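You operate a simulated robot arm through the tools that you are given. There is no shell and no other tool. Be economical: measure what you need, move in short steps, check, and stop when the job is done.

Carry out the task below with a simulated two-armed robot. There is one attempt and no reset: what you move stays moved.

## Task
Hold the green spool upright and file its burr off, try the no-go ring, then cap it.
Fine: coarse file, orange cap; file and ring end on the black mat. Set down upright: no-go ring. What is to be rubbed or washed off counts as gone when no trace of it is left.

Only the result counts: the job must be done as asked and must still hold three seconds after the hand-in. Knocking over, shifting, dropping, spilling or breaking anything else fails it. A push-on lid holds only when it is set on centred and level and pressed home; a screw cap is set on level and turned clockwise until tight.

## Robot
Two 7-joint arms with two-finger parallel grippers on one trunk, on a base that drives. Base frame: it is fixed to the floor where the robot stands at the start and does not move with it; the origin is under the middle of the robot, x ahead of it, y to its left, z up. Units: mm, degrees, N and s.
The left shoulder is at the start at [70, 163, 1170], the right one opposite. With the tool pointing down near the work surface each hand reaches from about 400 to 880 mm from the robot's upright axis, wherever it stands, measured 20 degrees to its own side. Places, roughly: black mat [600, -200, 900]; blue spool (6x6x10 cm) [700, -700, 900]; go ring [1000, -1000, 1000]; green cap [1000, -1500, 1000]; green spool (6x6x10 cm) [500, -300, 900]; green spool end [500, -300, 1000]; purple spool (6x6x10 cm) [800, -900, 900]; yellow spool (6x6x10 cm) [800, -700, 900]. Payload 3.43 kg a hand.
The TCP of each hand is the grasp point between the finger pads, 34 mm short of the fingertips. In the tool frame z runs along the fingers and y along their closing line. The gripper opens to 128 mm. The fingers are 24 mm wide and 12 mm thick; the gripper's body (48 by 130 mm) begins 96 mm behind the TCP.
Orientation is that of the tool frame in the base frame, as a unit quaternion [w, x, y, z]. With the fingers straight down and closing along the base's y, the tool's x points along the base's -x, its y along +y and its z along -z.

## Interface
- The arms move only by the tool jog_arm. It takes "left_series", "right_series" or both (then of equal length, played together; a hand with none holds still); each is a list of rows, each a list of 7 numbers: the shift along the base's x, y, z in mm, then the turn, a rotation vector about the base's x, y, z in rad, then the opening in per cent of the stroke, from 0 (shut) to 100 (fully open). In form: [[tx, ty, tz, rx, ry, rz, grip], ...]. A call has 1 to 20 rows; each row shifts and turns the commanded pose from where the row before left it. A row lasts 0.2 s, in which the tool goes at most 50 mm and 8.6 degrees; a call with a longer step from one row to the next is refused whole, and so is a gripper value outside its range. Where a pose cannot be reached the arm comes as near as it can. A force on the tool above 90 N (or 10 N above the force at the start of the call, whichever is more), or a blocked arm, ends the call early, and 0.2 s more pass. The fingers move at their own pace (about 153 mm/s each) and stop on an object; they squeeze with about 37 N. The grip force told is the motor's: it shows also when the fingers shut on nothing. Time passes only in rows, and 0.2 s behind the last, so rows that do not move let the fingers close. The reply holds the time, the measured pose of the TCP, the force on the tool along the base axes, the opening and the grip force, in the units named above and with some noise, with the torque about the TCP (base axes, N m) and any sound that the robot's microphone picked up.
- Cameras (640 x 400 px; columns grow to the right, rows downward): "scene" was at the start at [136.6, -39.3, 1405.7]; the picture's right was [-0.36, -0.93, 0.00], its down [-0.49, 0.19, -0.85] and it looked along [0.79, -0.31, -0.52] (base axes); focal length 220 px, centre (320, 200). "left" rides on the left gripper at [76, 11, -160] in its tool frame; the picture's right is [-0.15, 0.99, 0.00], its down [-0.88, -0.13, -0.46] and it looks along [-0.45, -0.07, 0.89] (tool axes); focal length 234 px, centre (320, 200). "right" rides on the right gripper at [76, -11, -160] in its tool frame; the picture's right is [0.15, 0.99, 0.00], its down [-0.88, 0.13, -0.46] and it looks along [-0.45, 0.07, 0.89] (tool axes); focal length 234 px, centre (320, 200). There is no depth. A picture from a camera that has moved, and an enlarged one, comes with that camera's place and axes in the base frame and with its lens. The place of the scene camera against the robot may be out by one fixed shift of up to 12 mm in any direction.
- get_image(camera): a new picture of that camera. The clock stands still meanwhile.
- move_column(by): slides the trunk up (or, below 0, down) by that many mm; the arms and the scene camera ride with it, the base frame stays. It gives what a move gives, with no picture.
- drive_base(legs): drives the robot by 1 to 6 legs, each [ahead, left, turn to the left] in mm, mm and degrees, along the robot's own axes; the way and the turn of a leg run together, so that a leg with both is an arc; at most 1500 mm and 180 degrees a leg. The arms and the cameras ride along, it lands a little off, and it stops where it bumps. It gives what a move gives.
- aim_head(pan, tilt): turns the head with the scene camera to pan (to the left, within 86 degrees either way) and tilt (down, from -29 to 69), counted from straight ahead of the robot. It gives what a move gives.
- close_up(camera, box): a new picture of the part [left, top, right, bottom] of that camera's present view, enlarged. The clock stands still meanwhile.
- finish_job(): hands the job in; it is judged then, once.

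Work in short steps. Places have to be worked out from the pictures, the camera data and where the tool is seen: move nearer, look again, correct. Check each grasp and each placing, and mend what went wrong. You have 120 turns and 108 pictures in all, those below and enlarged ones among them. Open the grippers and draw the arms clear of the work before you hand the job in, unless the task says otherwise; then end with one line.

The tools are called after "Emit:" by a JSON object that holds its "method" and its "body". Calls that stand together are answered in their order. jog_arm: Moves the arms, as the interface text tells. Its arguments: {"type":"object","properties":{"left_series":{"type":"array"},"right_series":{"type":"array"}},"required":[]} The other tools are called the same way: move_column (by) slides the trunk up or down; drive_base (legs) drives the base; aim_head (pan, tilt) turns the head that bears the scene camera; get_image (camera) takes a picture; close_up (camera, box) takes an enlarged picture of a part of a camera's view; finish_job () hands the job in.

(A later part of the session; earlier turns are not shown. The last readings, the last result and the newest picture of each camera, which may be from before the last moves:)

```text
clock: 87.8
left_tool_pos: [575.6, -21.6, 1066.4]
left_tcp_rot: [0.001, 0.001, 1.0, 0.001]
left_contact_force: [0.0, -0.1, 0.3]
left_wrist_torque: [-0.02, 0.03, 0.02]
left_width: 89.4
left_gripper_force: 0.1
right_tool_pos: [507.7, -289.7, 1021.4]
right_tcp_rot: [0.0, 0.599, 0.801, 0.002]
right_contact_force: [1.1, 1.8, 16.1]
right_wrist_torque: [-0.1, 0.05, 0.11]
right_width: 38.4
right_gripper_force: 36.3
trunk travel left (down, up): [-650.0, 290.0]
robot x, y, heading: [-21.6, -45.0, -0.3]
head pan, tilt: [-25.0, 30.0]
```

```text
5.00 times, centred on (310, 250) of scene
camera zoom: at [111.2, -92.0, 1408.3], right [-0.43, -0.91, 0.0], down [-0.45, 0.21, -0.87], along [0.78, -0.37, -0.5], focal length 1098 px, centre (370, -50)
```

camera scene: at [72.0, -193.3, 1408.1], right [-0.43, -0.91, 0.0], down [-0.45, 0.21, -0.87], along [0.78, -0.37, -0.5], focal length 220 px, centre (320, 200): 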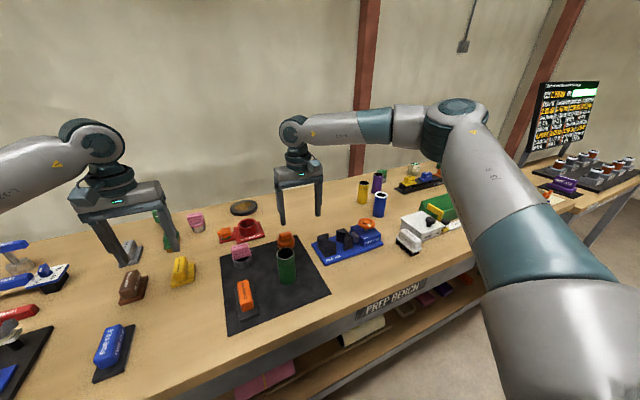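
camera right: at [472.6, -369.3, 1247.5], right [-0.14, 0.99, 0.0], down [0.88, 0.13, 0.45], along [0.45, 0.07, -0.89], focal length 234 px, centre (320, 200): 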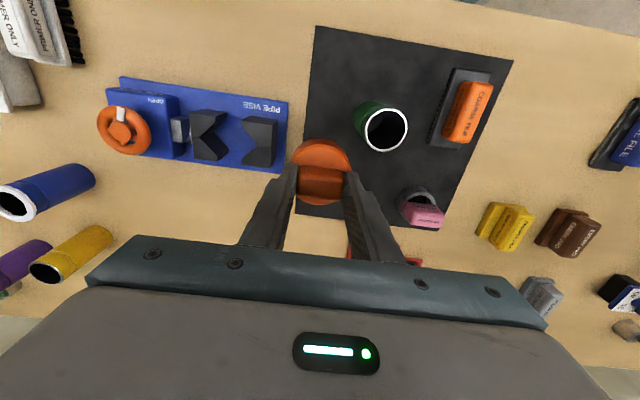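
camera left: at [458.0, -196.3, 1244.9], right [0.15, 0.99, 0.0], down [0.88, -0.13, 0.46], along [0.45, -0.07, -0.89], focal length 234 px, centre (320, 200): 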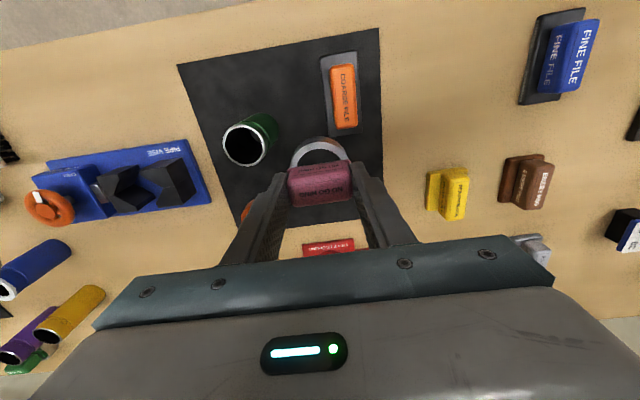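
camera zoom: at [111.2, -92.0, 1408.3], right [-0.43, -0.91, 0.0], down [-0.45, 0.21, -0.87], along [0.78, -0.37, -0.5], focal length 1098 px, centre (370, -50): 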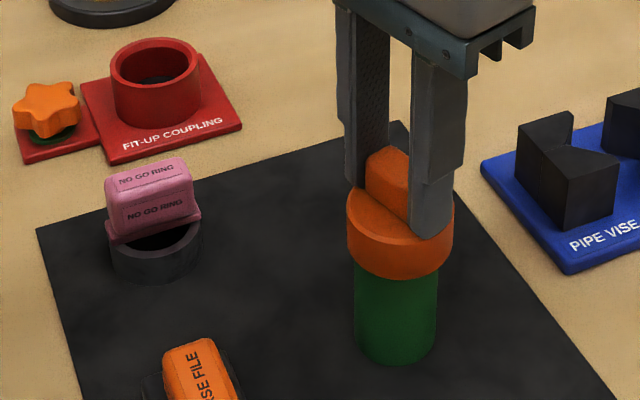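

I test with a small lift whether the turn engaged anything.

Emit:
{"method": "jog_arm", "body": {"right_series": [[0, 0, 3, 0, 0, 0, 12], [0, 0, 3, 0, 0, 0, 12], [0, 0, 0, 0, 0, 0, 12]]}}

Emit:
{"method": "close_up", "body": {"camera": "scene", "box": [270, 210, 350, 290]}}

Emit:
{"method": "close_up", "body": {"camera": "left", "box": [0, 80, 140, 200]}}

```text
clock: 88.6
left_tool_pos: [576.8, -22.2, 1066.8]
left_tcp_rot: [0.0, 0.003, 1.0, 0.0]
left_contact_force: [-0.3, 0.0, 0.7]
left_wrist_torque: [-0.02, 0.02, -0.06]
left_width: 89.7
left_gripper_force: 0.0
right_tool_pos: [509.1, -291.5, 1026.5]
right_tcp_rot: [-0.002, 0.598, 0.801, 0.002]
right_contact_force: [0.2, 0.8, 0.7]
right_wrist_torque: [0.02, -0.01, 0.03]
right_width: 38.6
right_gripper_force: 36.7
trunk travel left (down, up): [-650.0, 290.0]
robot x, y, heading: [-22.3, -49.7, -0.4]
head pan, tilt: [-25.0, 30.0]
```

```text
5.00 times, centred on (310, 250) of scene
camera zoom: at [112.6, -92.7, 1408.1], right [-0.43, -0.91, 0.0], down [-0.45, 0.21, -0.87], along [0.78, -0.37, -0.5], focal length 1098 px, centre (370, -50)
```

zoom: 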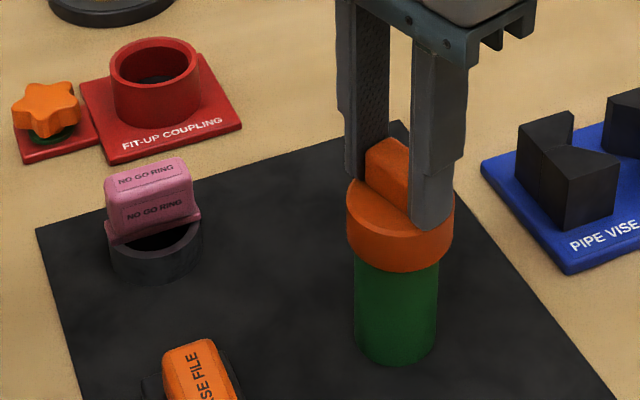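

```text
3.33 times, centred on (70, 140) of left
camera zoom: at [501.8, -11.2, 1227.5], right [0.15, 0.99, 0.0], down [0.88, -0.13, 0.46], along [0.45, -0.07, -0.89], focal length 781 px, centre (1153, 400)
```

zoom: 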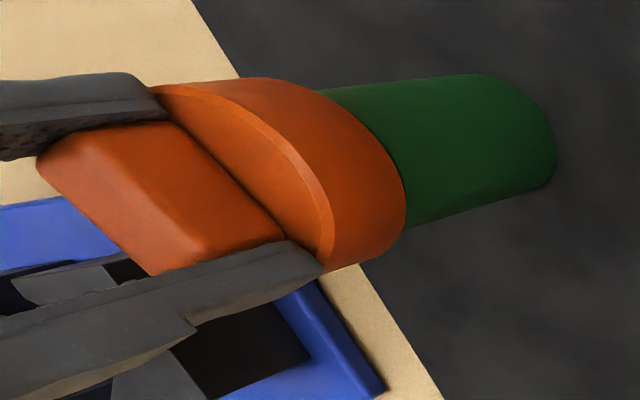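

Still free. When I pressed hard, the trunk flexed and dragged the cap about 3 mm off centre, so I recentre it (+0.8,+1.7) and press again in stages, compensating that drift.

Emit:
{"method": "jog_arm", "body": {"right_series": [[0.8, 1.7, 0, 0, 0, 0, 12], [0, 0, -3, 0, 0, 0, 12], [0, 0, -2.5, 0, 0, 0, 12], [0, 0, 0, 0, 0, 0, 12]]}}

Emit:
{"method": "jog_arm", "body": {"right_series": [[0.5, 0, -2, 0, 0, 0, 12], [0.5, 0, -2, 0, 0, 0, 12], [0.5, 0, -2, 0, 0, 0, 12], [0, 0, 0, 0, 0, 0, 12]]}}

```text
clock: 89.6
left_tool_pos: [576.5, -22.6, 1067.5]
left_tcp_rot: [0.001, 0.002, 1.0, 0.002]
left_contact_force: [0.1, 0.0, -1.1]
left_wrist_torque: [0.01, -0.04, 0.0]
left_width: 89.8
left_gripper_force: 0.2
right_tool_pos: [510.2, -287.5, 1021.8]
right_tcp_rot: [0.0, 0.598, 0.802, 0.002]
right_contact_force: [0.5, -0.2, 2.5]
right_wrist_torque: [-0.08, 0.03, 0.02]
right_width: 38.8
right_gripper_force: 37.1
trunk travel left (down, up): [-650.0, 290.0]
robot x, y, heading: [-21.1, -45.1, -0.1]
head pan, tilt: [-25.0, 30.0]
```

```text
clock: 90.6
left_tool_pos: [573.0, -23.0, 1070.2]
left_tcp_rot: [0.002, 0.001, 1.0, 0.0]
left_contact_force: [-0.4, -0.4, 0.3]
left_wrist_torque: [0.02, 0.0, -0.01]
left_width: 89.7
left_gripper_force: 0.1
right_tool_pos: [510.2, -288.7, 1021.7]
right_tcp_rot: [0.004, 0.599, 0.801, 0.005]
right_contact_force: [4.3, -11.0, 64.1]
right_wrist_torque: [-0.86, 0.6, 0.13]
right_width: 38.6
right_gripper_force: 37.4
trunk travel left (down, up): [-650.0, 290.0]
robot x, y, heading: [-25.4, -44.9, -0.1]
head pan, tilt: [-25.0, 30.0]
```

The pressure centre lies toward -x/-y: under load the tool tilts ~0.7°. I level it (+0.012 rad about y, small -x), press to just under 90 N, then ease and test.

Emit:
{"method": "jog_arm", "body": {"right_series": [[0.5, 0.5, 0, -0.006, 0.012, 0, 12], [0.5, 0.5, -2, -0.004, 0.005, 0, 12], [0, 0, -1, 0, 0, 0, 12], [0, 0, 0, 0, 0, 0, 12]]}}

```text
clock: 91.6
left_tool_pos: [573.9, -22.1, 1068.0]
left_tcp_rot: [0.003, 0.002, 1.0, 0.001]
left_contact_force: [0.3, -0.2, 0.1]
left_wrist_torque: [0.03, 0.0, -0.03]
left_width: 89.7
left_gripper_force: 0.0
right_tool_pos: [512.0, -285.8, 1021.4]
right_tcp_rot: [0.002, 0.599, 0.801, -0.001]
right_contact_force: [-14.3, -3.8, 43.9]
right_wrist_torque: [-0.05, 1.38, 0.05]
right_width: 38.6
right_gripper_force: 36.1
trunk travel left (down, up): [-650.0, 290.0]
robot x, y, heading: [-18.2, -48.9, -0.2]
head pan, tilt: [-25.0, 30.0]
stopped in row 4 (right hand): the force on the tool passed its limit (the readings are from after the stop); the commanded pose is now the measured one
```

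The force passed 90 N without a snap. I return to x≈509.5, y≈-289.5, unload, and test the lift once more.

Emit:
{"method": "jog_arm", "body": {"right_series": [[-2, -2, 1, 0, -0.012, 0, 12], [0, 0, 3, 0, 0, 0, 12], [0, 0, 3, 0, 0, 0, 12], [0, 0, 0, 0, 0, 0, 12]]}}

Emit:
{"method": "close_up", "body": {"camera": "left", "box": [0, 60, 200, 200]}}

```text
clock: 92.6
left_tool_pos: [575.9, -22.7, 1066.9]
left_tcp_rot: [0.001, 0.002, 1.0, 0.001]
left_contact_force: [-0.4, 0.0, -1.1]
left_wrist_torque: [0.03, -0.03, 0.01]
left_width: 89.5
left_gripper_force: 0.1
right_tool_pos: [513.1, -289.6, 1023.7]
right_tcp_rot: [0.005, 0.598, 0.801, 0.001]
right_contact_force: [-1.8, 1.0, 0.7]
right_wrist_torque: [0.01, 0.15, -0.01]
right_width: 38.5
right_gripper_force: 36.6
trunk travel left (down, up): [-650.0, 290.0]
robot x, y, heading: [-19.8, -50.5, 0.1]
head pan, tilt: [-25.0, 30.0]
```

```text
2.86 times, centred on (100, 130) of left
camera zoom: at [501.7, -11.5, 1227.5], right [0.15, 0.99, 0.0], down [0.88, -0.13, 0.46], along [0.45, -0.07, -0.89], focal length 669 px, centre (949, 400)
```

zoom: 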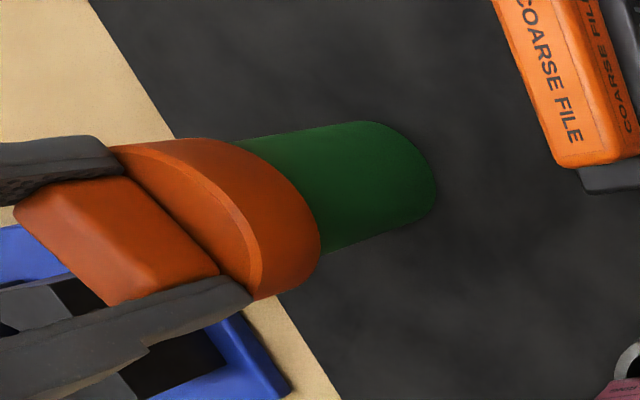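

Inconclusive; I lift a further 8 mm and compare.

Emit:
{"method": "jog_arm", "body": {"right_series": [[-2, 0, 4, 0, 0, 0, 12], [0, 0, 4, 0, 0, 0, 12], [0, 0, 0, 0, 0, 0, 12]]}}

Emit:
{"method": "close_up", "body": {"camera": "left", "box": [0, 60, 200, 200]}}

```text
clock: 93.4
left_tool_pos: [576.5, -24.5, 1067.0]
left_tcp_rot: [0.001, 0.002, 1.0, 0.001]
left_contact_force: [0.4, 0.2, -1.0]
left_wrist_torque: [0.02, 0.01, 0.01]
left_width: 89.7
left_gripper_force: 0.0
right_tool_pos: [510.2, -290.0, 1032.3]
right_tcp_rot: [0.006, 0.599, 0.8, 0.001]
right_contact_force: [0.0, 0.5, 0.0]
right_wrist_torque: [0.02, 0.03, 0.03]
right_width: 38.5
right_gripper_force: 36.9
trunk travel left (down, up): [-650.0, 290.0]
robot x, y, heading: [-21.4, -48.3, -0.4]
head pan, tilt: [-25.0, 30.0]
```

```text
2.86 times, centred on (100, 130) of left
camera zoom: at [501.7, -11.7, 1227.7], right [0.15, 0.99, 0.0], down [0.88, -0.13, 0.46], along [0.45, -0.07, -0.89], focal length 669 px, centre (949, 400)
```

zoom: 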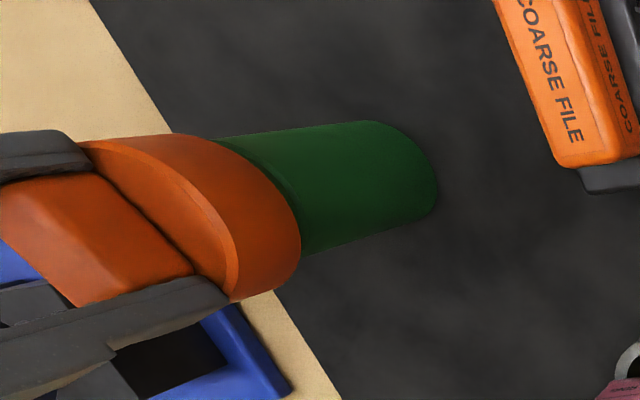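

Still free, and a push snap looks unlikely. I try it as a screw cap properly: turn back counter-clockwise while lifted, to gain range, then turn clockwise with very light contact so that the spool's own weight keeps it from spinning along.

Emit:
{"method": "jog_arm", "body": {"right_series": [[0, 0, 0, 0, 0, 0.14, 12], [0, 0, 0, 0, 0, 0.14, 12], [0, 0, 0, 0, 0, 0.14, 12], [0, 0, 0, 0, 0, 0.14, 12], [0, 0, 0, 0, 0, 0.14, 12], [0, 0, 0, 0, 0, 0.14, 12], [0, 0, 0, 0, 0, 0.14, 12], [0, 0, 0, 0, 0, 0.14, 12], [0, 0, 0, 0, 0, 0.14, 12], [0, 0, 0, 0, 0, 0.14, 12], [0, 0, 0, 0, 0, 0.14, 12], [0, 0, 0, 0, 0, 0.14, 12], [0, 0, 0, 0, 0, 0.14, 12], [0, 0, 0, 0, 0, 0.14, 12], [0, 0, 0, 0, 0, 0, 12]]}}

Emit:
{"method": "jog_arm", "body": {"right_series": [[-0.5, 0, -4, 0, 0, 0, 12], [0, 0, -4, 0, 0, 0, 12], [0, 0, -2, 0, 0, 0, 12], [0, 0, 0, 0, 0, 0, 12]]}}

```text
clock: 96.6
left_tool_pos: [577.1, -24.2, 1067.8]
left_tcp_rot: [0.001, 0.002, 1.0, 0.0]
left_contact_force: [-0.1, -0.2, -0.4]
left_wrist_torque: [0.0, 0.0, -0.01]
left_width: 89.6
left_gripper_force: 0.0
right_tool_pos: [511.3, -290.5, 1031.8]
right_tcp_rot: [0.002, -0.332, 0.943, 0.005]
right_contact_force: [-1.0, -0.3, -0.1]
right_wrist_torque: [-0.02, 0.02, 0.0]
right_width: 38.5
right_gripper_force: 36.9
trunk travel left (down, up): [-650.0, 290.0]
robot x, y, heading: [-18.9, -45.4, -0.1]
head pan, tilt: [-25.0, 30.0]
```

```text
clock: 97.6
left_tool_pos: [576.1, -24.3, 1067.6]
left_tcp_rot: [0.001, 0.002, 1.0, 0.002]
left_contact_force: [-0.5, -0.1, -0.1]
left_wrist_torque: [0.03, -0.02, 0.0]
left_width: 89.5
left_gripper_force: 0.1
right_tool_pos: [508.8, -291.6, 1021.4]
right_tcp_rot: [0.003, -0.332, 0.943, 0.005]
right_contact_force: [-1.8, -5.5, 9.3]
right_wrist_torque: [-0.47, 0.11, -0.01]
right_width: 38.7
right_gripper_force: 37.1
trunk travel left (down, up): [-650.0, 290.0]
robot x, y, heading: [-24.4, -50.4, -0.3]
head pan, tilt: [-25.0, 30.0]
```

Light contact (9 N) with a slight sideways load. I level by -0.011 rad about x, shift 1 mm in -y, ease 1 mm, and turn clockwise ~110°.

Emit:
{"method": "jog_arm", "body": {"right_series": [[-0.3, -1, 0.8, -0.011, 0.002, 0, 12], [0, 0, 0, 0, 0, -0.14, 12], [0, 0, 0, 0, 0, -0.14, 12], [0, 0, 0, 0, 0, -0.14, 12], [0, 0, 0, 0, 0, -0.14, 12], [0, 0, 0, 0, 0, 0, 12]]}}

Emit:
{"method": "jog_arm", "body": {"right_series": [[0, 0, 0, 0, 0, -0.14, 12], [0, 0, 0, 0, 0, -0.14, 12], [0, 0, 0, 0, 0, -0.14, 12], [0, 0, 0, 0, 0, -0.14, 12], [0, 0, 0, 0, 0, 0, 12]]}}

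Emit:
{"method": "jog_arm", "body": {"right_series": [[0, 0, 0, 0, 0, -0.14, 12], [0, 0, 0, 0, 0, -0.14, 12], [0, 0, 0, 0, 0, -0.14, 12], [0, 0, 0, 0, 0, -0.14, 12], [0, 0, 0, 0, 0, -0.14, 12], [0, 0, 0, 0, 0, -0.14, 12], [0, 0, 0, 0, 0, 0, 12]]}}

```text
clock: 99.0
left_tool_pos: [577.0, -22.7, 1066.8]
left_tcp_rot: [0.0, 0.001, 1.0, 0.002]
left_contact_force: [-0.3, -0.4, -0.4]
left_wrist_torque: [0.0, 0.02, -0.02]
left_width: 90.1
left_gripper_force: 0.1
right_tool_pos: [510.3, -290.9, 1023.5]
right_tcp_rot: [-0.001, -0.058, 0.998, 0.0]
right_contact_force: [-0.3, -0.4, 0.5]
right_wrist_torque: [-0.03, 0.09, 0.02]
right_width: 38.4
right_gripper_force: 36.9
trunk travel left (down, up): [-650.0, 290.0]
robot x, y, heading: [-20.6, -46.2, -0.2]
head pan, tilt: [-25.0, 30.0]
```

```text
clock: 100.2
left_tool_pos: [576.6, -22.9, 1068.0]
left_tcp_rot: [0.001, 0.002, 1.0, 0.001]
left_contact_force: [0.4, -0.7, -0.2]
left_wrist_torque: [-0.02, -0.01, -0.01]
left_width: 89.7
left_gripper_force: 0.1
right_tool_pos: [510.4, -290.7, 1023.4]
right_tcp_rot: [-0.001, 0.221, 0.975, 0.0]
right_contact_force: [-1.1, 0.8, -0.2]
right_wrist_torque: [0.02, 0.11, -0.01]
right_width: 38.5
right_gripper_force: 37.2
trunk travel left (down, up): [-650.0, 290.0]
robot x, y, heading: [-22.8, -51.5, -0.1]
head pan, tilt: [-25.0, 30.0]
```

```text
clock: 101.8
left_tool_pos: [577.3, -23.1, 1068.4]
left_tcp_rot: [0.001, 0.002, 1.0, 0.001]
left_contact_force: [-0.8, 0.0, -0.9]
left_wrist_torque: [-0.03, -0.01, 0.0]
left_width: 89.2
left_gripper_force: 0.0
right_tool_pos: [511.5, -290.1, 1021.9]
right_tcp_rot: [0.001, 0.599, 0.801, 0.0]
right_contact_force: [0.3, 1.2, 0.4]
right_wrist_torque: [0.08, -0.03, 0.03]
right_width: 38.7
right_gripper_force: 37.4
trunk travel left (down, up): [-650.0, 290.0]
robot x, y, heading: [-20.8, -48.7, -0.2]
head pan, tilt: [-25.0, 30.0]
```

No thread torque anywhere, so it behaves as a plain push-on cap. The tool is perfectly level now, so I measure the centring in two views before pressing again.

Emit:
{"method": "close_up", "body": {"camera": "scene", "box": [300, 230, 348, 290]}}

Emit:
{"method": "close_up", "body": {"camera": "left", "box": [30, 80, 140, 180]}}

```text
6.67 times, centred on (324, 260) of scene
camera zoom: at [112.4, -92.9, 1408.2], right [-0.43, -0.9, 0.0], down [-0.45, 0.21, -0.87], along [0.78, -0.37, -0.5], focal length 1463 px, centre (293, -200)
```

zoom: 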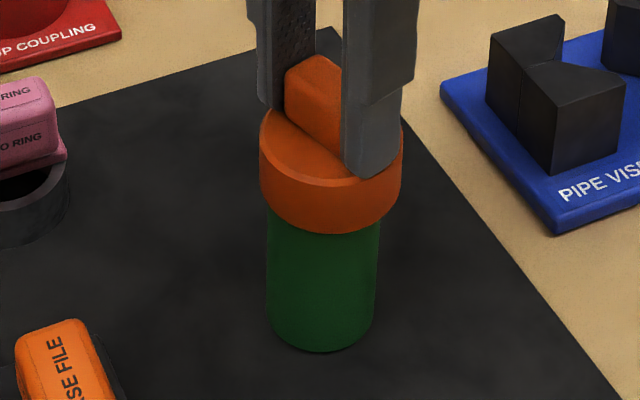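

```text
4.00 times, centred on (85, 130) of left
camera zoom: at [501.7, -11.5, 1227.7], right [0.15, 0.99, 0.0], down [0.88, -0.13, 0.46], along [0.45, -0.07, -0.89], focal length 937 px, centre (1260, 480)
```

zoom: 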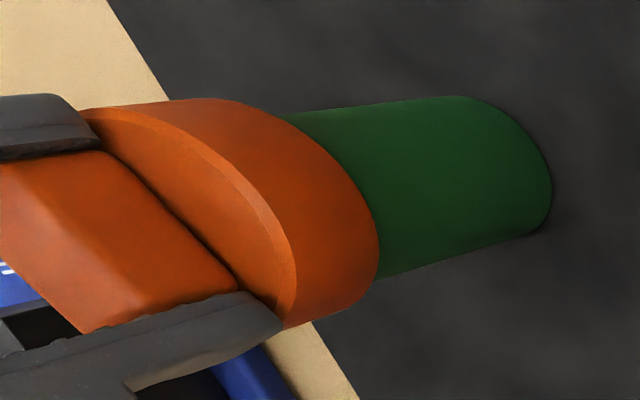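

The cap is ≈2.5 mm off toward -y in this wrist yaw. Before anything else, I test whether the turn just made engaged something.

Emit:
{"method": "jog_arm", "body": {"right_series": [[0, 2.5, 0, 0, 0, 0, 12], [0, 0, 4, 0, 0, 0, 12], [0, 0, 4, 0, 0, 0, 12], [0, 0, 0, 0, 0, 0, 12]]}}

Emit:
{"method": "close_up", "body": {"camera": "scene", "box": [300, 230, 348, 290]}}

```text
clock: 102.8
left_tool_pos: [578.2, -23.3, 1066.2]
left_tcp_rot: [0.001, 0.001, 1.0, 0.001]
left_contact_force: [-0.7, 0.7, -0.2]
left_wrist_torque: [0.02, 0.03, -0.02]
left_width: 89.5
left_gripper_force: 0.0
right_tool_pos: [511.1, -288.9, 1030.3]
right_tcp_rot: [0.001, 0.599, 0.801, 0.0]
right_contact_force: [-1.0, -0.2, 1.1]
right_wrist_torque: [0.0, -0.01, 0.01]
right_width: 38.8
right_gripper_force: 37.4
trunk travel left (down, up): [-650.0, 290.0]
robot x, y, heading: [-21.6, -50.7, -0.1]
head pan, tilt: [-25.0, 30.0]
```

```text
6.67 times, centred on (324, 260) of scene
camera zoom: at [112.6, -93.2, 1408.2], right [-0.43, -0.9, 0.0], down [-0.45, 0.21, -0.87], along [0.78, -0.37, -0.5], focal length 1463 px, centre (293, -200)
```

zoom: 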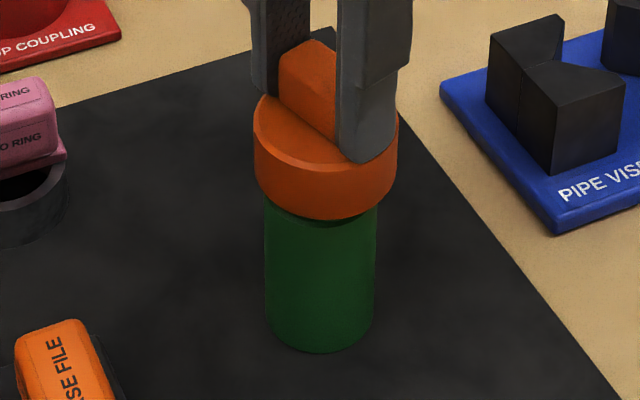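

Not engaged; cap offset is now ≈1.2 mm. I shift another +1.2 mm in y, reseat, and press in a compensated series with the tool kept level.

Emit:
{"method": "jog_arm", "body": {"right_series": [[0, 1.2, -4, 0, 0, 0, 12], [0, 0, -4.5, 0, 0, 0, 12], [0, 0, 0, 0, 0, 0, 12]]}}

Emit:
{"method": "jog_arm", "body": {"right_series": [[0.4, 0, -2, 0, 0.003, 0, 12], [0.4, 0, -2, 0, 0.003, 0, 12], [0, 0, 0, 0, 0, 0, 12]]}}

```text
clock: 103.6
left_tool_pos: [576.3, -23.5, 1067.0]
left_tcp_rot: [0.001, 0.002, 1.0, 0.001]
left_contact_force: [0.7, -0.2, -0.6]
left_wrist_torque: [-0.01, -0.01, 0.02]
left_width: 89.4
left_gripper_force: 0.0
right_tool_pos: [511.2, -286.3, 1023.6]
right_tcp_rot: [0.0, 0.598, 0.801, 0.0]
right_contact_force: [0.1, 0.1, 0.1]
right_wrist_torque: [0.03, -0.01, -0.01]
right_width: 38.8
right_gripper_force: 37.3
trunk travel left (down, up): [-650.0, 290.0]
robot x, y, heading: [-21.6, -48.5, -0.5]
head pan, tilt: [-25.0, 30.0]
```

```text
clock: 104.4
left_tool_pos: [574.5, -24.1, 1068.1]
left_tcp_rot: [0.001, 0.002, 1.0, 0.001]
left_contact_force: [0.5, -0.2, -0.5]
left_wrist_torque: [-0.01, 0.02, -0.02]
left_width: 89.5
left_gripper_force: 0.1
right_tool_pos: [510.5, -286.9, 1020.1]
right_tcp_rot: [0.0, 0.598, 0.802, 0.0]
right_contact_force: [3.2, -5.3, 27.0]
right_wrist_torque: [-0.47, -0.16, 0.0]
right_width: 38.6
right_gripper_force: 37.4
trunk travel left (down, up): [-650.0, 290.0]
robot x, y, heading: [-23.8, -49.2, 0.0]
head pan, tilt: [-25.0, 30.0]
```

Level and at 27 N; I press further with the same compensation.

Emit:
{"method": "jog_arm", "body": {"right_series": [[0.4, 0, -2, -0.004, 0.003, 0, 12], [0.4, 0, -2, -0.003, 0.003, 0, 12], [0, 0, 0, 0, 0, 0, 12]]}}

Emit:
{"method": "jog_arm", "body": {"right_series": [[0.3, 0, -1.5, 0, 0.003, 0, 12], [0, 0, 0, 0, 0, 0, 12], [0, 0, 0, 0, 0, 0, 12], [0, 0, 0, 0, 0, 0, 12]]}}

```text
clock: 105.2
left_tool_pos: [572.5, -22.5, 1070.4]
left_tcp_rot: [0.002, 0.002, 1.0, 0.0]
left_contact_force: [0.1, 0.3, 0.1]
left_wrist_torque: [-0.02, 0.0, 0.04]
left_width: 89.4
left_gripper_force: 0.1
right_tool_pos: [511.6, -285.7, 1021.5]
right_tcp_rot: [0.003, 0.6, 0.8, -0.002]
right_contact_force: [6.5, -12.4, 71.6]
right_wrist_torque: [-0.47, -0.42, -0.03]
right_width: 38.5
right_gripper_force: 37.2
trunk travel left (down, up): [-650.0, 290.0]
robot x, y, heading: [-21.9, -46.0, -0.3]
head pan, tilt: [-25.0, 30.0]
```

```text
clock: 106.2
left_tool_pos: [572.1, -22.6, 1070.5]
left_tcp_rot: [0.003, 0.002, 1.0, 0.001]
left_contact_force: [-0.1, 0.4, -0.7]
left_wrist_torque: [-0.01, 0.01, -0.03]
left_width: 89.6
left_gripper_force: 0.1
right_tool_pos: [510.1, -284.8, 1021.3]
right_tcp_rot: [0.002, 0.599, 0.801, -0.002]
right_contact_force: [8.2, -12.7, 78.3]
right_wrist_torque: [-0.41, -0.45, 0.01]
right_width: 38.7
right_gripper_force: 37.4
trunk travel left (down, up): [-650.0, 290.0]
robot x, y, heading: [-24.2, -44.7, -0.2]
head pan, tilt: [-25.0, 30.0]
```

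78 N, level and no snap. While it is seated under load, I turn clockwise a little to see what torque shows.

Emit:
{"method": "jog_arm", "body": {"right_series": [[0, 0, 2, 0, 0, -0.1, 12], [0, 0, 0, 0, 0, -0.14, 12], [0, 0, 0, 0, 0, -0.14, 12]]}}

Emit:
{"method": "jog_arm", "body": {"right_series": [[0, 0, 0, 0, 0, -0.14, 12], [0, 0, 0, 0, 0, -0.14, 12], [0, 0, 0, 0, 0, -0.14, 12], [0, 0, 0, 0, 0, -0.14, 12]]}}

Emit:
{"method": "close_up", "body": {"camera": "left", "box": [0, 60, 200, 200]}}

```text
clock: 107.0
left_tool_pos: [572.6, -20.8, 1070.6]
left_tcp_rot: [0.003, 0.001, 1.0, 0.001]
left_contact_force: [-0.2, -0.3, 0.5]
left_wrist_torque: [0.0, -0.02, -0.01]
left_width: 89.7
left_gripper_force: 0.0
right_tool_pos: [511.9, -283.6, 1018.9]
right_tcp_rot: [-0.002, 0.739, 0.674, -0.002]
right_contact_force: [8.1, -4.3, 65.9]
right_wrist_torque: [-0.36, -0.71, 0.57]
right_width: 38.6
right_gripper_force: 36.7
trunk travel left (down, up): [-650.0, 290.0]
robot x, y, heading: [-20.9, -51.7, -0.5]
head pan, tilt: [-25.0, 30.0]
```

```text
clock: 108.0
left_tool_pos: [574.2, -21.0, 1069.0]
left_tcp_rot: [0.002, 0.002, 1.0, 0.001]
left_contact_force: [0.3, -1.2, 0.2]
left_wrist_torque: [-0.03, -0.02, -0.01]
left_width: 89.7
left_gripper_force: 0.1
right_tool_pos: [512.8, -284.8, 1020.8]
right_tcp_rot: [-0.004, 0.897, 0.441, 0.002]
right_contact_force: [16.1, -4.5, 66.2]
right_wrist_torque: [-1.14, -0.8, 0.52]
right_width: 38.6
right_gripper_force: 37.0
trunk travel left (down, up): [-650.0, 290.0]
robot x, y, heading: [-23.3, -46.0, -0.1]
head pan, tilt: [-25.0, 30.0]
```

```text
2.86 times, centred on (100, 130) of left
camera zoom: at [498.6, -9.7, 1229.4], right [0.15, 0.99, 0.0], down [0.88, -0.13, 0.46], along [0.45, -0.07, -0.89], focal length 669 px, centre (949, 400)
```

zoom: 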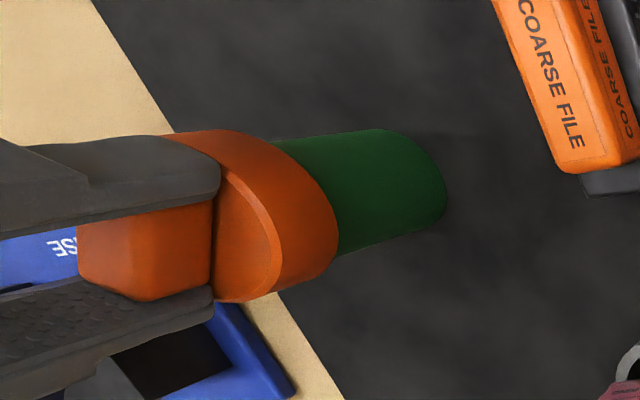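

Only friction torque (~0.55 N m). I unload and test the lift again.

Emit:
{"method": "jog_arm", "body": {"right_series": [[-1, -1, 3, 0, 0, 0, 12], [-1, 0, 3, 0, 0, 0, 12], [0, 0, 3, 0, 0, 0, 12], [0, 0, 3, 0, 0, 0, 12], [0, 0, 3, 0, 0, 0, 12], [0, 0, 0, 0, 0, 0, 12]]}}

Emit:
{"method": "close_up", "body": {"camera": "scene", "box": [300, 230, 348, 290]}}

```text
clock: 109.4
left_tool_pos: [576.7, -23.6, 1066.6]
left_tcp_rot: [0.001, 0.002, 1.0, 0.001]
left_contact_force: [0.3, -0.3, -0.4]
left_wrist_torque: [0.01, 0.02, 0.03]
left_width: 89.7
left_gripper_force: 0.1
right_tool_pos: [509.1, -288.3, 1028.3]
right_tcp_rot: [-0.007, 0.897, 0.442, -0.006]
right_contact_force: [0.4, 1.0, -0.7]
right_wrist_torque: [0.03, -0.02, 0.05]
right_width: 38.5
right_gripper_force: 37.1
trunk travel left (down, up): [-650.0, 290.0]
robot x, y, heading: [-23.9, -46.7, -0.5]
head pan, tilt: [-25.0, 30.0]
```

```text
6.67 times, centred on (324, 260) of scene
camera zoom: at [112.5, -93.0, 1408.0], right [-0.43, -0.9, 0.0], down [-0.45, 0.21, -0.87], along [0.78, -0.37, -0.5], focal length 1463 px, centre (293, -200)
```

zoom: 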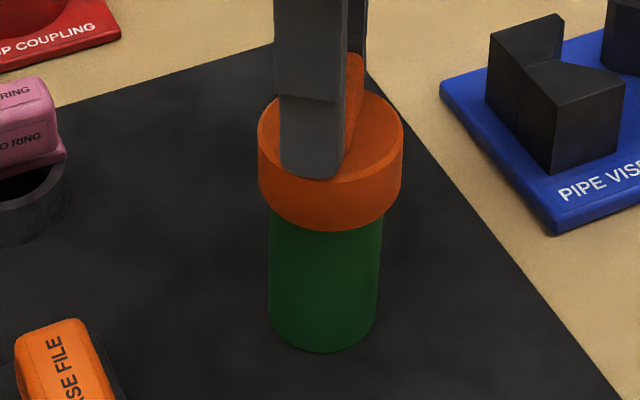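

The cap edge now looks as low as when seated, though the hand is 7 mm up. I check with the side view.

Emit:
{"method": "close_up", "body": {"camera": "left", "box": [0, 60, 200, 200]}}

```text
2.86 times, centred on (100, 130) of left
camera zoom: at [501.8, -11.7, 1227.4], right [0.15, 0.99, 0.0], down [0.88, -0.13, 0.46], along [0.45, -0.07, -0.89], focal length 669 px, centre (949, 400)
```

zoom: 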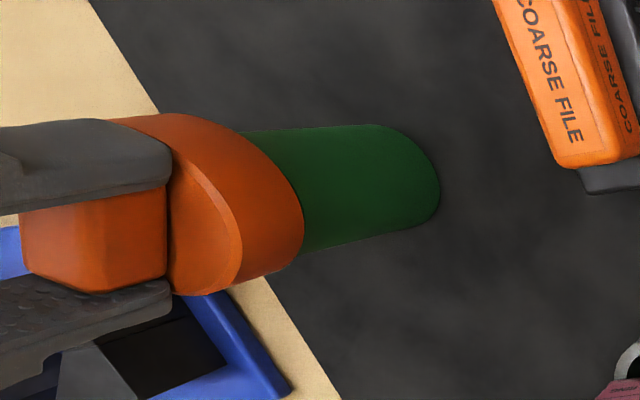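

Side view shows the cap still rises freely with the hand. I level the tool, set the cap down, let go so it seats by its own weight, and inspect.

Emit:
{"method": "jog_arm", "body": {"right_series": [[0, 0, 0, -0.007, -0.017, 0, 12], [0, 0, -4, 0, 0, 0, 12], [0, 0, -2, 0, 0, 0, 12], [0, 0, 0, 0, 0, 0, 12], [0, 0, 0, 0, 0, 0, 45], [0, 0, 0, 0, 0, 0, 60], [0, 0, 0, 0, 0, 0, 60], [0, 0, 25, 0, 0, 0, 60], [0, 0, 25, 0, 0, 0, 60], [0, 0, 0, 0, 0, 0, 60]]}}

Emit:
{"method": "close_up", "body": {"camera": "scene", "box": [300, 230, 348, 290]}}

```text
clock: 111.6
left_tool_pos: [579.0, -24.2, 1067.0]
left_tcp_rot: [0.0, 0.002, 1.0, 0.001]
left_contact_force: [0.3, 0.4, -0.1]
left_wrist_torque: [-0.03, 0.02, 0.0]
left_width: 89.6
left_gripper_force: 0.2
right_tool_pos: [511.4, -287.8, 1074.0]
right_tcp_rot: [0.0, 0.896, 0.443, 0.002]
right_contact_force: [0.1, 0.1, 0.2]
right_wrist_torque: [0.0, -0.02, 0.0]
right_width: 76.8
right_gripper_force: 0.1
trunk travel left (down, up): [-650.0, 290.0]
robot x, y, heading: [-24.3, -45.2, -0.2]
head pan, tilt: [-25.0, 30.0]
```

```text
6.67 times, centred on (324, 260) of scene
camera zoom: at [113.0, -93.3, 1408.1], right [-0.43, -0.9, 0.0], down [-0.45, 0.21, -0.87], along [0.78, -0.37, -0.5], focal length 1463 px, centre (293, -200)
```

zoom: 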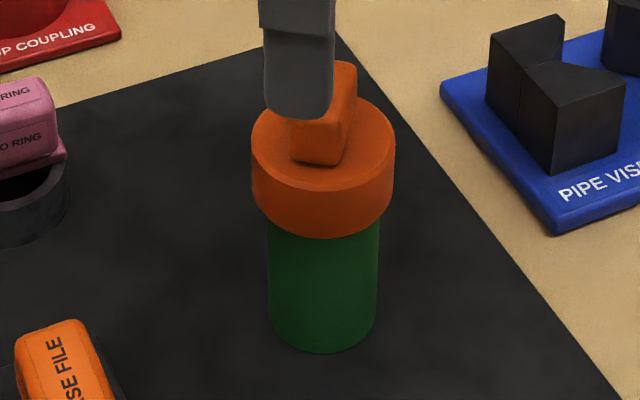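

The cap sits level and centred by its own weight. I now press straight down with the closed fingertips on top of the handle, so that no side load disturbs it.

Emit:
{"method": "jog_arm", "body": {"right_series": [[0, 0, 0, 0, 0, 0, 30], [0, 0, 0, 0, 0, 0, 0], [0, 0, 0, 0, 0, 0, 0], [0, 0, -15, 0, 0, 0, 0], [0, 0, -6, 0, 0, 0, 0], [0, 0, 0, 0, 0, 0, 0]]}}

Emit:
{"method": "jog_arm", "body": {"right_series": [[0, 0, -3, 0, 0, 0, 0], [0, 0, -3, 0, 0, 0, 0], [0, 0, 0, 0, 0, 0, 0]]}}

```text
clock: 113.0
left_tool_pos: [576.2, -23.6, 1067.7]
left_tcp_rot: [0.0, 0.002, 1.0, 0.001]
left_contact_force: [-1.2, 0.6, -0.2]
left_wrist_torque: [-0.04, -0.02, 0.01]
left_width: 89.6
left_gripper_force: 0.1
right_tool_pos: [511.2, -287.9, 1053.1]
right_tcp_rot: [0.0, 0.896, 0.443, 0.002]
right_contact_force: [-0.3, 0.4, 0.5]
right_wrist_torque: [0.02, -0.01, 0.0]
right_width: 0.4
right_gripper_force: 33.3
trunk travel left (down, up): [-650.0, 290.0]
robot x, y, heading: [-20.5, -44.7, -0.1]
head pan, tilt: [-25.0, 30.0]
```

```text
clock: 113.8
left_tool_pos: [576.9, -22.8, 1067.2]
left_tcp_rot: [0.001, 0.002, 1.0, 0.001]
left_contact_force: [-1.2, 0.2, 0.1]
left_wrist_torque: [-0.03, 0.0, 0.0]
left_width: 89.6
left_gripper_force: 0.0
right_tool_pos: [510.2, -287.9, 1047.4]
right_tcp_rot: [0.0, 0.896, 0.443, 0.003]
right_contact_force: [1.1, -2.3, 12.8]
right_wrist_torque: [-0.09, 0.0, -0.03]
right_width: 0.2
right_gripper_force: 32.7
trunk travel left (down, up): [-650.0, 290.0]
robot x, y, heading: [-20.5, -49.4, -0.3]
head pan, tilt: [-25.0, 30.0]
```

Contact on the handle top at ≈1047. I press in stages up to ~85 N.

Emit:
{"method": "jog_arm", "body": {"right_series": [[0.2, 0, -2, 0, 0.002, 0, 0], [0.2, 0, -2, 0, 0.002, 0, 0], [0.2, 0, -2, 0, 0.002, 0, 0], [0, 0, 0, 0, 0, 0, 0]]}}

Emit:
{"method": "jog_arm", "body": {"right_series": [[0.2, 0, -1.5, 0, 0.002, 0, 0], [0, 0, 0, 0, 0, 0, 0], [0, 0, 0, 0, 0, 0, 0]]}}

```text
clock: 114.8
left_tool_pos: [572.3, -22.9, 1069.1]
left_tcp_rot: [0.003, 0.002, 1.0, 0.001]
left_contact_force: [0.4, 0.6, 0.4]
left_wrist_torque: [0.04, 0.01, 0.0]
left_width: 89.5
left_gripper_force: 0.1
right_tool_pos: [509.2, -286.6, 1046.7]
right_tcp_rot: [0.002, 0.897, 0.443, 0.005]
right_contact_force: [5.2, -8.6, 68.3]
right_wrist_torque: [-0.53, -0.06, 0.01]
right_width: 0.0
right_gripper_force: 33.4
trunk travel left (down, up): [-650.0, 290.0]
robot x, y, heading: [-22.3, -46.0, -0.3]
head pan, tilt: [-25.0, 30.0]
```

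```text
clock: 115.6
left_tool_pos: [571.9, -22.5, 1069.7]
left_tcp_rot: [0.003, 0.002, 1.0, 0.001]
left_contact_force: [-0.3, 0.0, 1.1]
left_wrist_torque: [0.01, 0.02, 0.0]
left_width: 89.7
left_gripper_force: 0.1
right_tool_pos: [509.9, -285.7, 1046.2]
right_tcp_rot: [0.002, 0.897, 0.443, 0.005]
right_contact_force: [3.2, -12.5, 78.2]
right_wrist_torque: [-0.76, 0.08, -0.02]
right_width: 0.0
right_gripper_force: 33.3
trunk travel left (down, up): [-650.0, 290.0]
robot x, y, heading: [-23.1, -48.8, -0.3]
head pan, tilt: [-25.0, 30.0]
```

No snap at 78 N. I unload, raise, open, turn the wrist back half a turn (the handle is symmetric), and regrip to try clockwise turning under the cap's own weight.

Emit:
{"method": "jog_arm", "body": {"right_series": [[-0.5, -0.5, 6, 0, -0.008, 0, 0], [0, 0, 10, 0, 0, 0, 0], [0, 0, 25, 0, 0, 0, 40], [0, 0, 0, 0, 0, 0.145, 60], [0, 0, 0, 0, 0, 0.145, 60], [0, 0, 0, 0, 0, 0.145, 60], [0, 0, 0, 0, 0, 0.145, 60], [0, 0, 0, 0, 0, 0.145, 60], [0, 0, 0, 0, 0, 0.145, 60], [0, 0, 0, 0, 0, 0.145, 60], [0, 0, 0, 0, 0, 0.145, 60], [0, 0, 0, 0, 0, 0.145, 60], [0, 0, 0, 0, 0, 0.145, 60], [0, 0, 0, 0, 0, 0.145, 60]]}}

Emit:
{"method": "jog_arm", "body": {"right_series": [[0, 0, 0, 0, 0, 0.145, 60], [0, 0, 0, 0, 0, 0.145, 60], [0, 0, 0, 0, 0, 0.145, 60], [0, 0, 0, 0, 0, 0.145, 60], [0, 0, 0, 0, 0, 0.145, 60], [0, 0, 0, 0, 0, 0.145, 60], [0, 0, 0, 0, 0, 0.145, 60], [0, 0, 0, 0, 0, 0.145, 60], [0, 0, 0, 0, 0, 0.145, 60], [0, 0, 0, 0, 0, 0.145, 60], [0, 0, 0, 0, 0, 0.097, 60], [0, 0, 0, 0, 0, 0, 60]]}}

```text
clock: 118.6
left_tool_pos: [576.5, -23.3, 1066.7]
left_tcp_rot: [0.001, 0.002, 1.0, 0.001]
left_contact_force: [-1.1, 1.1, 0.0]
left_wrist_torque: [-0.03, -0.01, 0.01]
left_width: 89.7
left_gripper_force: 0.0
right_tool_pos: [510.5, -288.5, 1079.9]
right_tcp_rot: [-0.002, 0.308, 0.951, 0.001]
right_contact_force: [-0.3, -0.6, 0.2]
right_wrist_torque: [0.0, -0.02, 0.01]
right_width: 76.8
right_gripper_force: 0.0
trunk travel left (down, up): [-650.0, 290.0]
robot x, y, heading: [-21.6, -49.3, 0.1]
head pan, tilt: [-25.0, 30.0]
```

```text
clock: 121.2
left_tool_pos: [576.5, -23.4, 1068.0]
left_tcp_rot: [0.001, 0.002, 1.0, 0.001]
left_contact_force: [-1.4, 1.5, 0.3]
left_wrist_torque: [0.0, -0.02, -0.01]
left_width: 89.5
left_gripper_force: 0.0
right_tool_pos: [509.6, -287.7, 1081.0]
right_tcp_rot: [-0.001, -0.444, 0.896, 0.0]
right_contact_force: [-0.5, 0.4, -0.2]
right_wrist_torque: [-0.02, -0.02, 0.01]
right_width: 76.6
right_gripper_force: 0.1
trunk travel left (down, up): [-650.0, 290.0]
robot x, y, heading: [-23.1, -54.5, -0.1]
head pan, tilt: [-25.0, 30.0]
```

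Exactly half a turn back. I check the handle alignment in the wrist camera before lowering.

Emit:
{"method": "close_up", "body": {"camera": "right", "box": [220, 90, 420, 230]}}

```text
2.86 times, centred on (320, 160) of right
camera zoom: at [473.5, -353.5, 1241.1], right [-0.88, 0.48, 0.0], down [0.43, 0.78, 0.45], along [0.22, 0.4, -0.89], focal length 669 px, centre (320, 314)
```

zoom: 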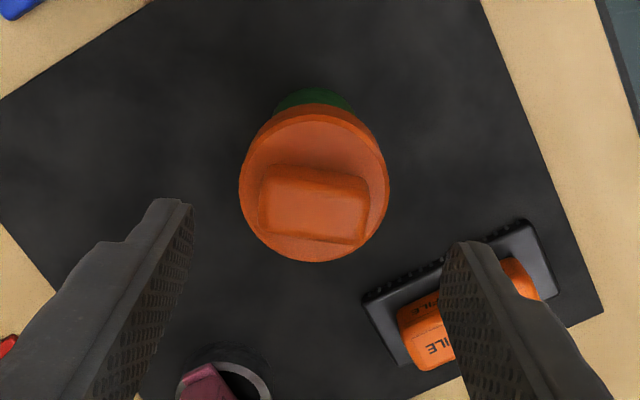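

Handle aligned; cap centre ≈(511.3,-288.4). I lower to z≈1025, close, and read forces.

Emit:
{"method": "jog_arm", "body": {"right_series": [[1.5, -0.6, -25, 0, 0, 0, 60], [0, 0, -25, 0, 0, 0, 60], [0, 0, -6, 0, 0, 0, 60], [0, 0, 0, 0, 0, 0, 40], [0, 0, 0, 0, 0, 0, 25], [0, 0, 0, 0, 0, 0, 12], [0, 0, 0, 0, 0, 0, 12]]}}

Emit:
{"method": "jog_arm", "body": {"right_series": [[0, 0, 0, 0, 0, -0.14, 12], [0, 0, 0, 0, 0, -0.14, 12], [0, 0, 0, 0, 0, -0.14, 12], [0, 0, 0, 0, 0, -0.14, 12], [0, 0, 0, 0, 0, -0.14, 12]]}}

Emit:
{"method": "jog_arm", "body": {"right_series": [[0, 0, -0.5, 0, 0, -0.14, 12], [0, 0, 0, 0, 0, -0.14, 12], [0, 0, 0, 0, 0, -0.14, 12], [0, 0, 0, 0, 0, -0.14, 12], [0, 0, 0, 0, 0, -0.14, 12], [0, 0, 0, 0, 0, -0.14, 12]]}}

```text
clock: 122.8
left_tool_pos: [576.9, -22.7, 1067.0]
left_tcp_rot: [0.001, 0.002, 1.0, 0.0]
left_contact_force: [0.1, 0.9, 0.2]
left_wrist_torque: [0.0, 0.02, 0.01]
left_width: 89.8
left_gripper_force: 0.1
right_tool_pos: [512.2, -288.9, 1022.8]
right_tcp_rot: [-0.001, -0.444, 0.896, -0.001]
right_contact_force: [0.0, -0.1, 0.0]
right_wrist_torque: [-0.01, -0.01, -0.01]
right_width: 38.4
right_gripper_force: 37.3
trunk travel left (down, up): [-650.0, 290.0]
robot x, y, heading: [-20.5, -49.7, -0.0]
head pan, tilt: [-25.0, 30.0]
```

```text
clock: 124.0
left_tool_pos: [576.3, -23.5, 1066.4]
left_tcp_rot: [0.001, 0.002, 1.0, 0.001]
left_contact_force: [0.3, 0.5, 0.1]
left_wrist_torque: [0.02, 0.02, -0.01]
left_width: 89.5
left_gripper_force: 0.1
right_tool_pos: [512.6, -288.9, 1024.6]
right_tcp_rot: [-0.002, -0.108, 0.994, 0.001]
right_contact_force: [-0.8, -0.2, -0.5]
right_wrist_torque: [0.0, 0.0, -0.01]
right_width: 38.6
right_gripper_force: 37.4
trunk travel left (down, up): [-650.0, 290.0]
robot x, y, heading: [-23.3, -45.1, -0.2]
head pan, tilt: [-25.0, 30.0]
```

```text
clock: 125.4
left_tool_pos: [577.3, -23.2, 1067.5]
left_tcp_rot: [0.001, 0.002, 1.0, 0.0]
left_contact_force: [0.4, -0.9, -0.4]
left_wrist_torque: [0.0, 0.0, -0.05]
left_width: 89.7
left_gripper_force: 0.0
right_tool_pos: [512.2, -289.2, 1023.5]
right_tcp_rot: [-0.001, 0.307, 0.952, 0.001]
right_contact_force: [1.1, -0.4, -0.3]
right_wrist_torque: [-0.04, 0.02, 0.03]
right_width: 38.4
right_gripper_force: 37.2
trunk travel left (down, up): [-650.0, 290.0]
robot x, y, heading: [-24.8, -49.4, -0.5]
head pan, tilt: [-25.0, 30.0]
```

Turning freely with zero torque. I finish the turn clockwise and then test the lift, looking at the side view.

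Emit:
{"method": "jog_arm", "body": {"right_series": [[0, 0, 0, 0, 0, -0.14, 12], [0, 0, 0, 0, 0, -0.14, 12], [0, 0, 0, 0, 0, -0.14, 12], [0, 0, 0, 0, 0, -0.14, 12], [0, 0, 0, 0, 0, -0.14, 12], [0, 0, 0, 0, 0, -0.14, 12], [0, 0, 0, 0, 0, -0.14, 12], [0, 0, 0, 0, 0, -0.14, 12], [0, 0, 0, 0, 0, -0.14, 12], [0, 0, 0, 0, 0, -0.14, 12], [0, 0, 0, 0, 0, 0, 12]]}}

Emit:
{"method": "jog_arm", "body": {"right_series": [[0, 0, 4, 0, 0, 0, 12], [0, 0, 4, 0, 0, 0, 12], [0, 0, 4, 0, 0, 0, 12], [0, 0, 0, 0, 0, 0, 12]]}}

Emit:
{"method": "close_up", "body": {"camera": "left", "box": [0, 60, 200, 200]}}

```text
clock: 127.8
left_tool_pos: [577.1, -22.9, 1066.9]
left_tcp_rot: [0.001, 0.002, 1.0, 0.001]
left_contact_force: [0.5, 0.0, -0.9]
left_wrist_torque: [0.02, 0.02, 0.02]
left_width: 89.6
left_gripper_force: 0.0
right_tool_pos: [511.1, -290.1, 1023.8]
right_tcp_rot: [-0.001, 0.847, 0.531, 0.002]
right_contact_force: [0.5, 0.2, 0.3]
right_wrist_torque: [-0.01, -0.01, -0.01]
right_width: 38.6
right_gripper_force: 36.8
trunk travel left (down, up): [-650.0, 290.0]
robot x, y, heading: [-24.2, -48.1, -0.1]
head pan, tilt: [-25.0, 30.0]
```

```text
clock: 128.8
left_tool_pos: [576.3, -24.4, 1067.5]
left_tcp_rot: [0.0, 0.002, 1.0, 0.002]
left_contact_force: [1.1, 0.2, 0.3]
left_wrist_torque: [0.01, 0.02, 0.01]
left_width: 89.4
left_gripper_force: 0.0
right_tool_pos: [512.4, -288.5, 1036.5]
right_tcp_rot: [0.0, 0.847, 0.532, 0.002]
right_contact_force: [-1.0, -1.0, -1.0]
right_wrist_torque: [-0.01, 0.06, -0.04]
right_width: 38.6
right_gripper_force: 36.9
trunk travel left (down, up): [-650.0, 290.0]
robot x, y, heading: [-20.9, -47.5, -0.1]
head pan, tilt: [-25.0, 30.0]
```

```text
2.86 times, centred on (100, 130) of left
camera zoom: at [501.7, -11.8, 1227.7], right [0.15, 0.99, 0.0], down [0.88, -0.13, 0.46], along [0.45, -0.07, -0.89], focal length 669 px, centre (949, 400)
```

zoom: 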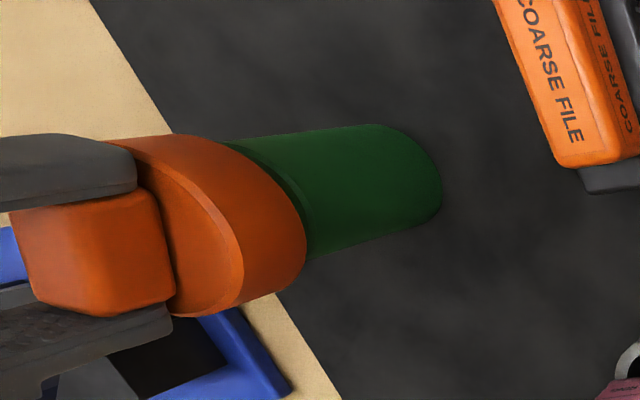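

The cap lifts freely again with the spool staying put, so there is neither thread nor snap: it is a slip-on cap. I set it back centred, release, and look.

Emit:
{"method": "jog_arm", "body": {"right_series": [[0, 0, -4, 0, 0, 0, 12], [0, 0, -4, 0, 0, 0, 12], [0, 0, -4, 0, 0, 0, 12], [0, 0, -1, 0, 0, 0, 12], [0, 0, 0, 0, 0, 0, 12]]}}

Emit:
{"method": "jog_arm", "body": {"right_series": [[0, 0, 0, 0, 0, 0, 45], [0, 0, 0, 0, 0, 0, 60], [0, 0, 20, 0, 0, 0, 60], [0, 0, 30, 0, 0, 0, 60], [0, 0, 0, 0, 0, 0, 30], [0, 0, 0, 0, 0, 0, 0], [0, 0, 0, 0, 0, 0, 0]]}}

Emit:
{"method": "close_up", "body": {"camera": "right", "box": [220, 90, 420, 230]}}

Emit:
{"method": "close_up", "body": {"camera": "scene", "box": [300, 230, 348, 290]}}

```text
clock: 130.0
left_tool_pos: [577.1, -22.7, 1067.4]
left_tcp_rot: [0.001, 0.002, 1.0, 0.001]
left_contact_force: [-0.7, -0.3, -0.9]
left_wrist_torque: [0.01, 0.03, 0.0]
left_width: 89.8
left_gripper_force: 0.0
right_tool_pos: [513.0, -287.9, 1022.5]
right_tcp_rot: [0.001, 0.847, 0.532, 0.002]
right_contact_force: [0.3, -0.8, 1.4]
right_wrist_torque: [0.0, 0.0, -0.01]
right_width: 38.6
right_gripper_force: 36.7
trunk travel left (down, up): [-650.0, 290.0]
robot x, y, heading: [-23.8, -44.7, -0.2]
head pan, tilt: [-25.0, 30.0]
```

```text
clock: 131.6
left_tool_pos: [576.3, -23.6, 1067.4]
left_tcp_rot: [0.0, 0.002, 1.0, 0.001]
left_contact_force: [0.2, 0.9, 0.8]
left_wrist_torque: [0.01, -0.02, 0.0]
left_width: 89.5
left_gripper_force: 0.1
right_tool_pos: [512.6, -290.2, 1071.5]
right_tcp_rot: [0.0, 0.847, 0.532, 0.001]
right_contact_force: [-0.1, 0.8, -0.2]
right_wrist_torque: [0.02, 0.02, -0.01]
right_width: 0.0
right_gripper_force: 33.3
trunk travel left (down, up): [-650.0, 290.0]
robot x, y, heading: [-19.6, -48.5, -0.2]
head pan, tilt: [-25.0, 30.0]
```

```text
2.86 times, centred on (320, 160) of right
camera zoom: at [534.7, -216.5, 1233.4], right [0.95, -0.3, 0.0], down [-0.27, -0.85, 0.45], along [-0.13, -0.43, -0.89], focal length 669 px, centre (320, 314)
```

zoom: 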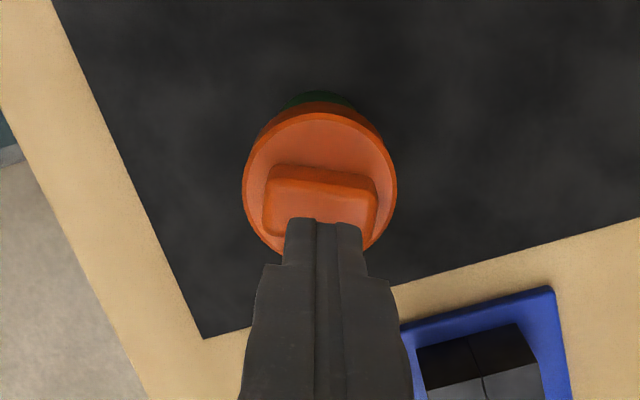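

```text
6.67 times, centred on (324, 260) of scene
camera zoom: at [112.4, -93.1, 1408.2], right [-0.43, -0.9, 0.0], down [-0.45, 0.21, -0.87], along [0.78, -0.37, -0.5], focal length 1463 px, centre (293, -200)
```

zoom: 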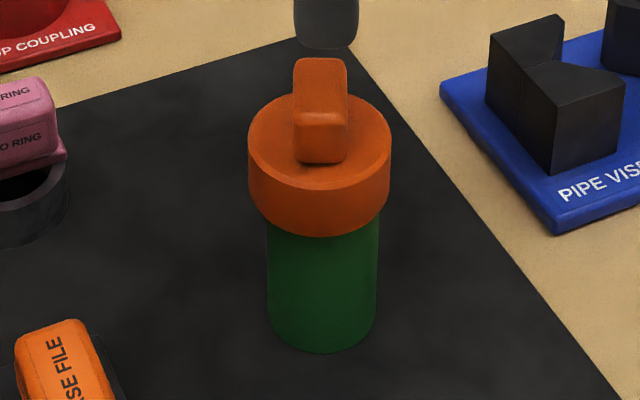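

The skirt is quite loose: the cap now rests ≈2 mm off toward +y, and each press also dragged it ~2 mm toward +y as the trunk flexed. So it was likely never centred under load. I regrip it, shift it (-0.6,-1.9), and check.

Emit:
{"method": "jog_arm", "body": {"right_series": [[0, 0, 0, 0, 0, 0, 40], [0, 0, 0, 0, 0, 0, 60], [0, 0, -25, 0, 0, 0, 60], [0, 0, -24, 0, 0, 0, 60], [0, 0, 0, 0, 0, 0, 40], [0, 0, 0, 0, 0, 0, 25], [0, 0, 0, 0, 0, 0, 12], [0, 0, 0, 0, 0, 0, 12], [0, 0, 1, 0, 0, 0, 12], [-0.6, -1.9, 0, 0, 0, 0, 12], [0, 0, 0, 0, 0, 0, 12]]}}

Emit:
{"method": "close_up", "body": {"camera": "scene", "box": [300, 230, 348, 290]}}

```text
clock: 134.0
left_tool_pos: [577.3, -23.5, 1066.4]
left_tcp_rot: [0.001, 0.002, 1.0, 0.0]
left_contact_force: [0.2, -0.7, 0.1]
left_wrist_torque: [0.0, 0.03, -0.01]
left_width: 89.5
left_gripper_force: 0.0
right_tool_pos: [513.5, -291.7, 1025.0]
right_tcp_rot: [0.0, 0.847, 0.532, 0.001]
right_contact_force: [0.1, 1.1, -0.3]
right_wrist_torque: [-0.01, 0.0, 0.03]
right_width: 38.7
right_gripper_force: 37.4
trunk travel left (down, up): [-650.0, 290.0]
robot x, y, heading: [-22.5, -47.2, 0.1]
head pan, tilt: [-25.0, 30.0]
```

```text
6.67 times, centred on (324, 260) of scene
camera zoom: at [112.6, -93.1, 1408.2], right [-0.43, -0.9, 0.0], down [-0.45, 0.21, -0.87], along [0.78, -0.37, -0.5], focal length 1463 px, centre (293, -200)
```

zoom: 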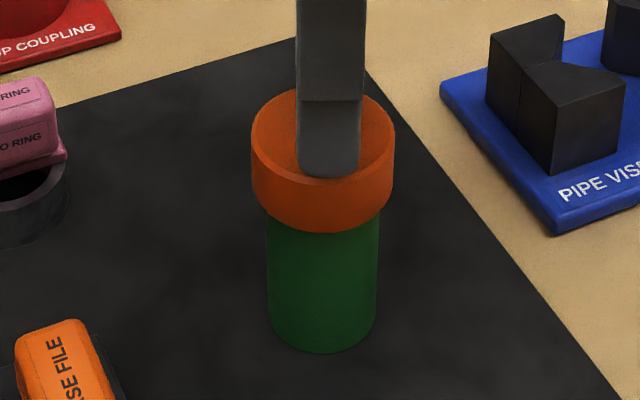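

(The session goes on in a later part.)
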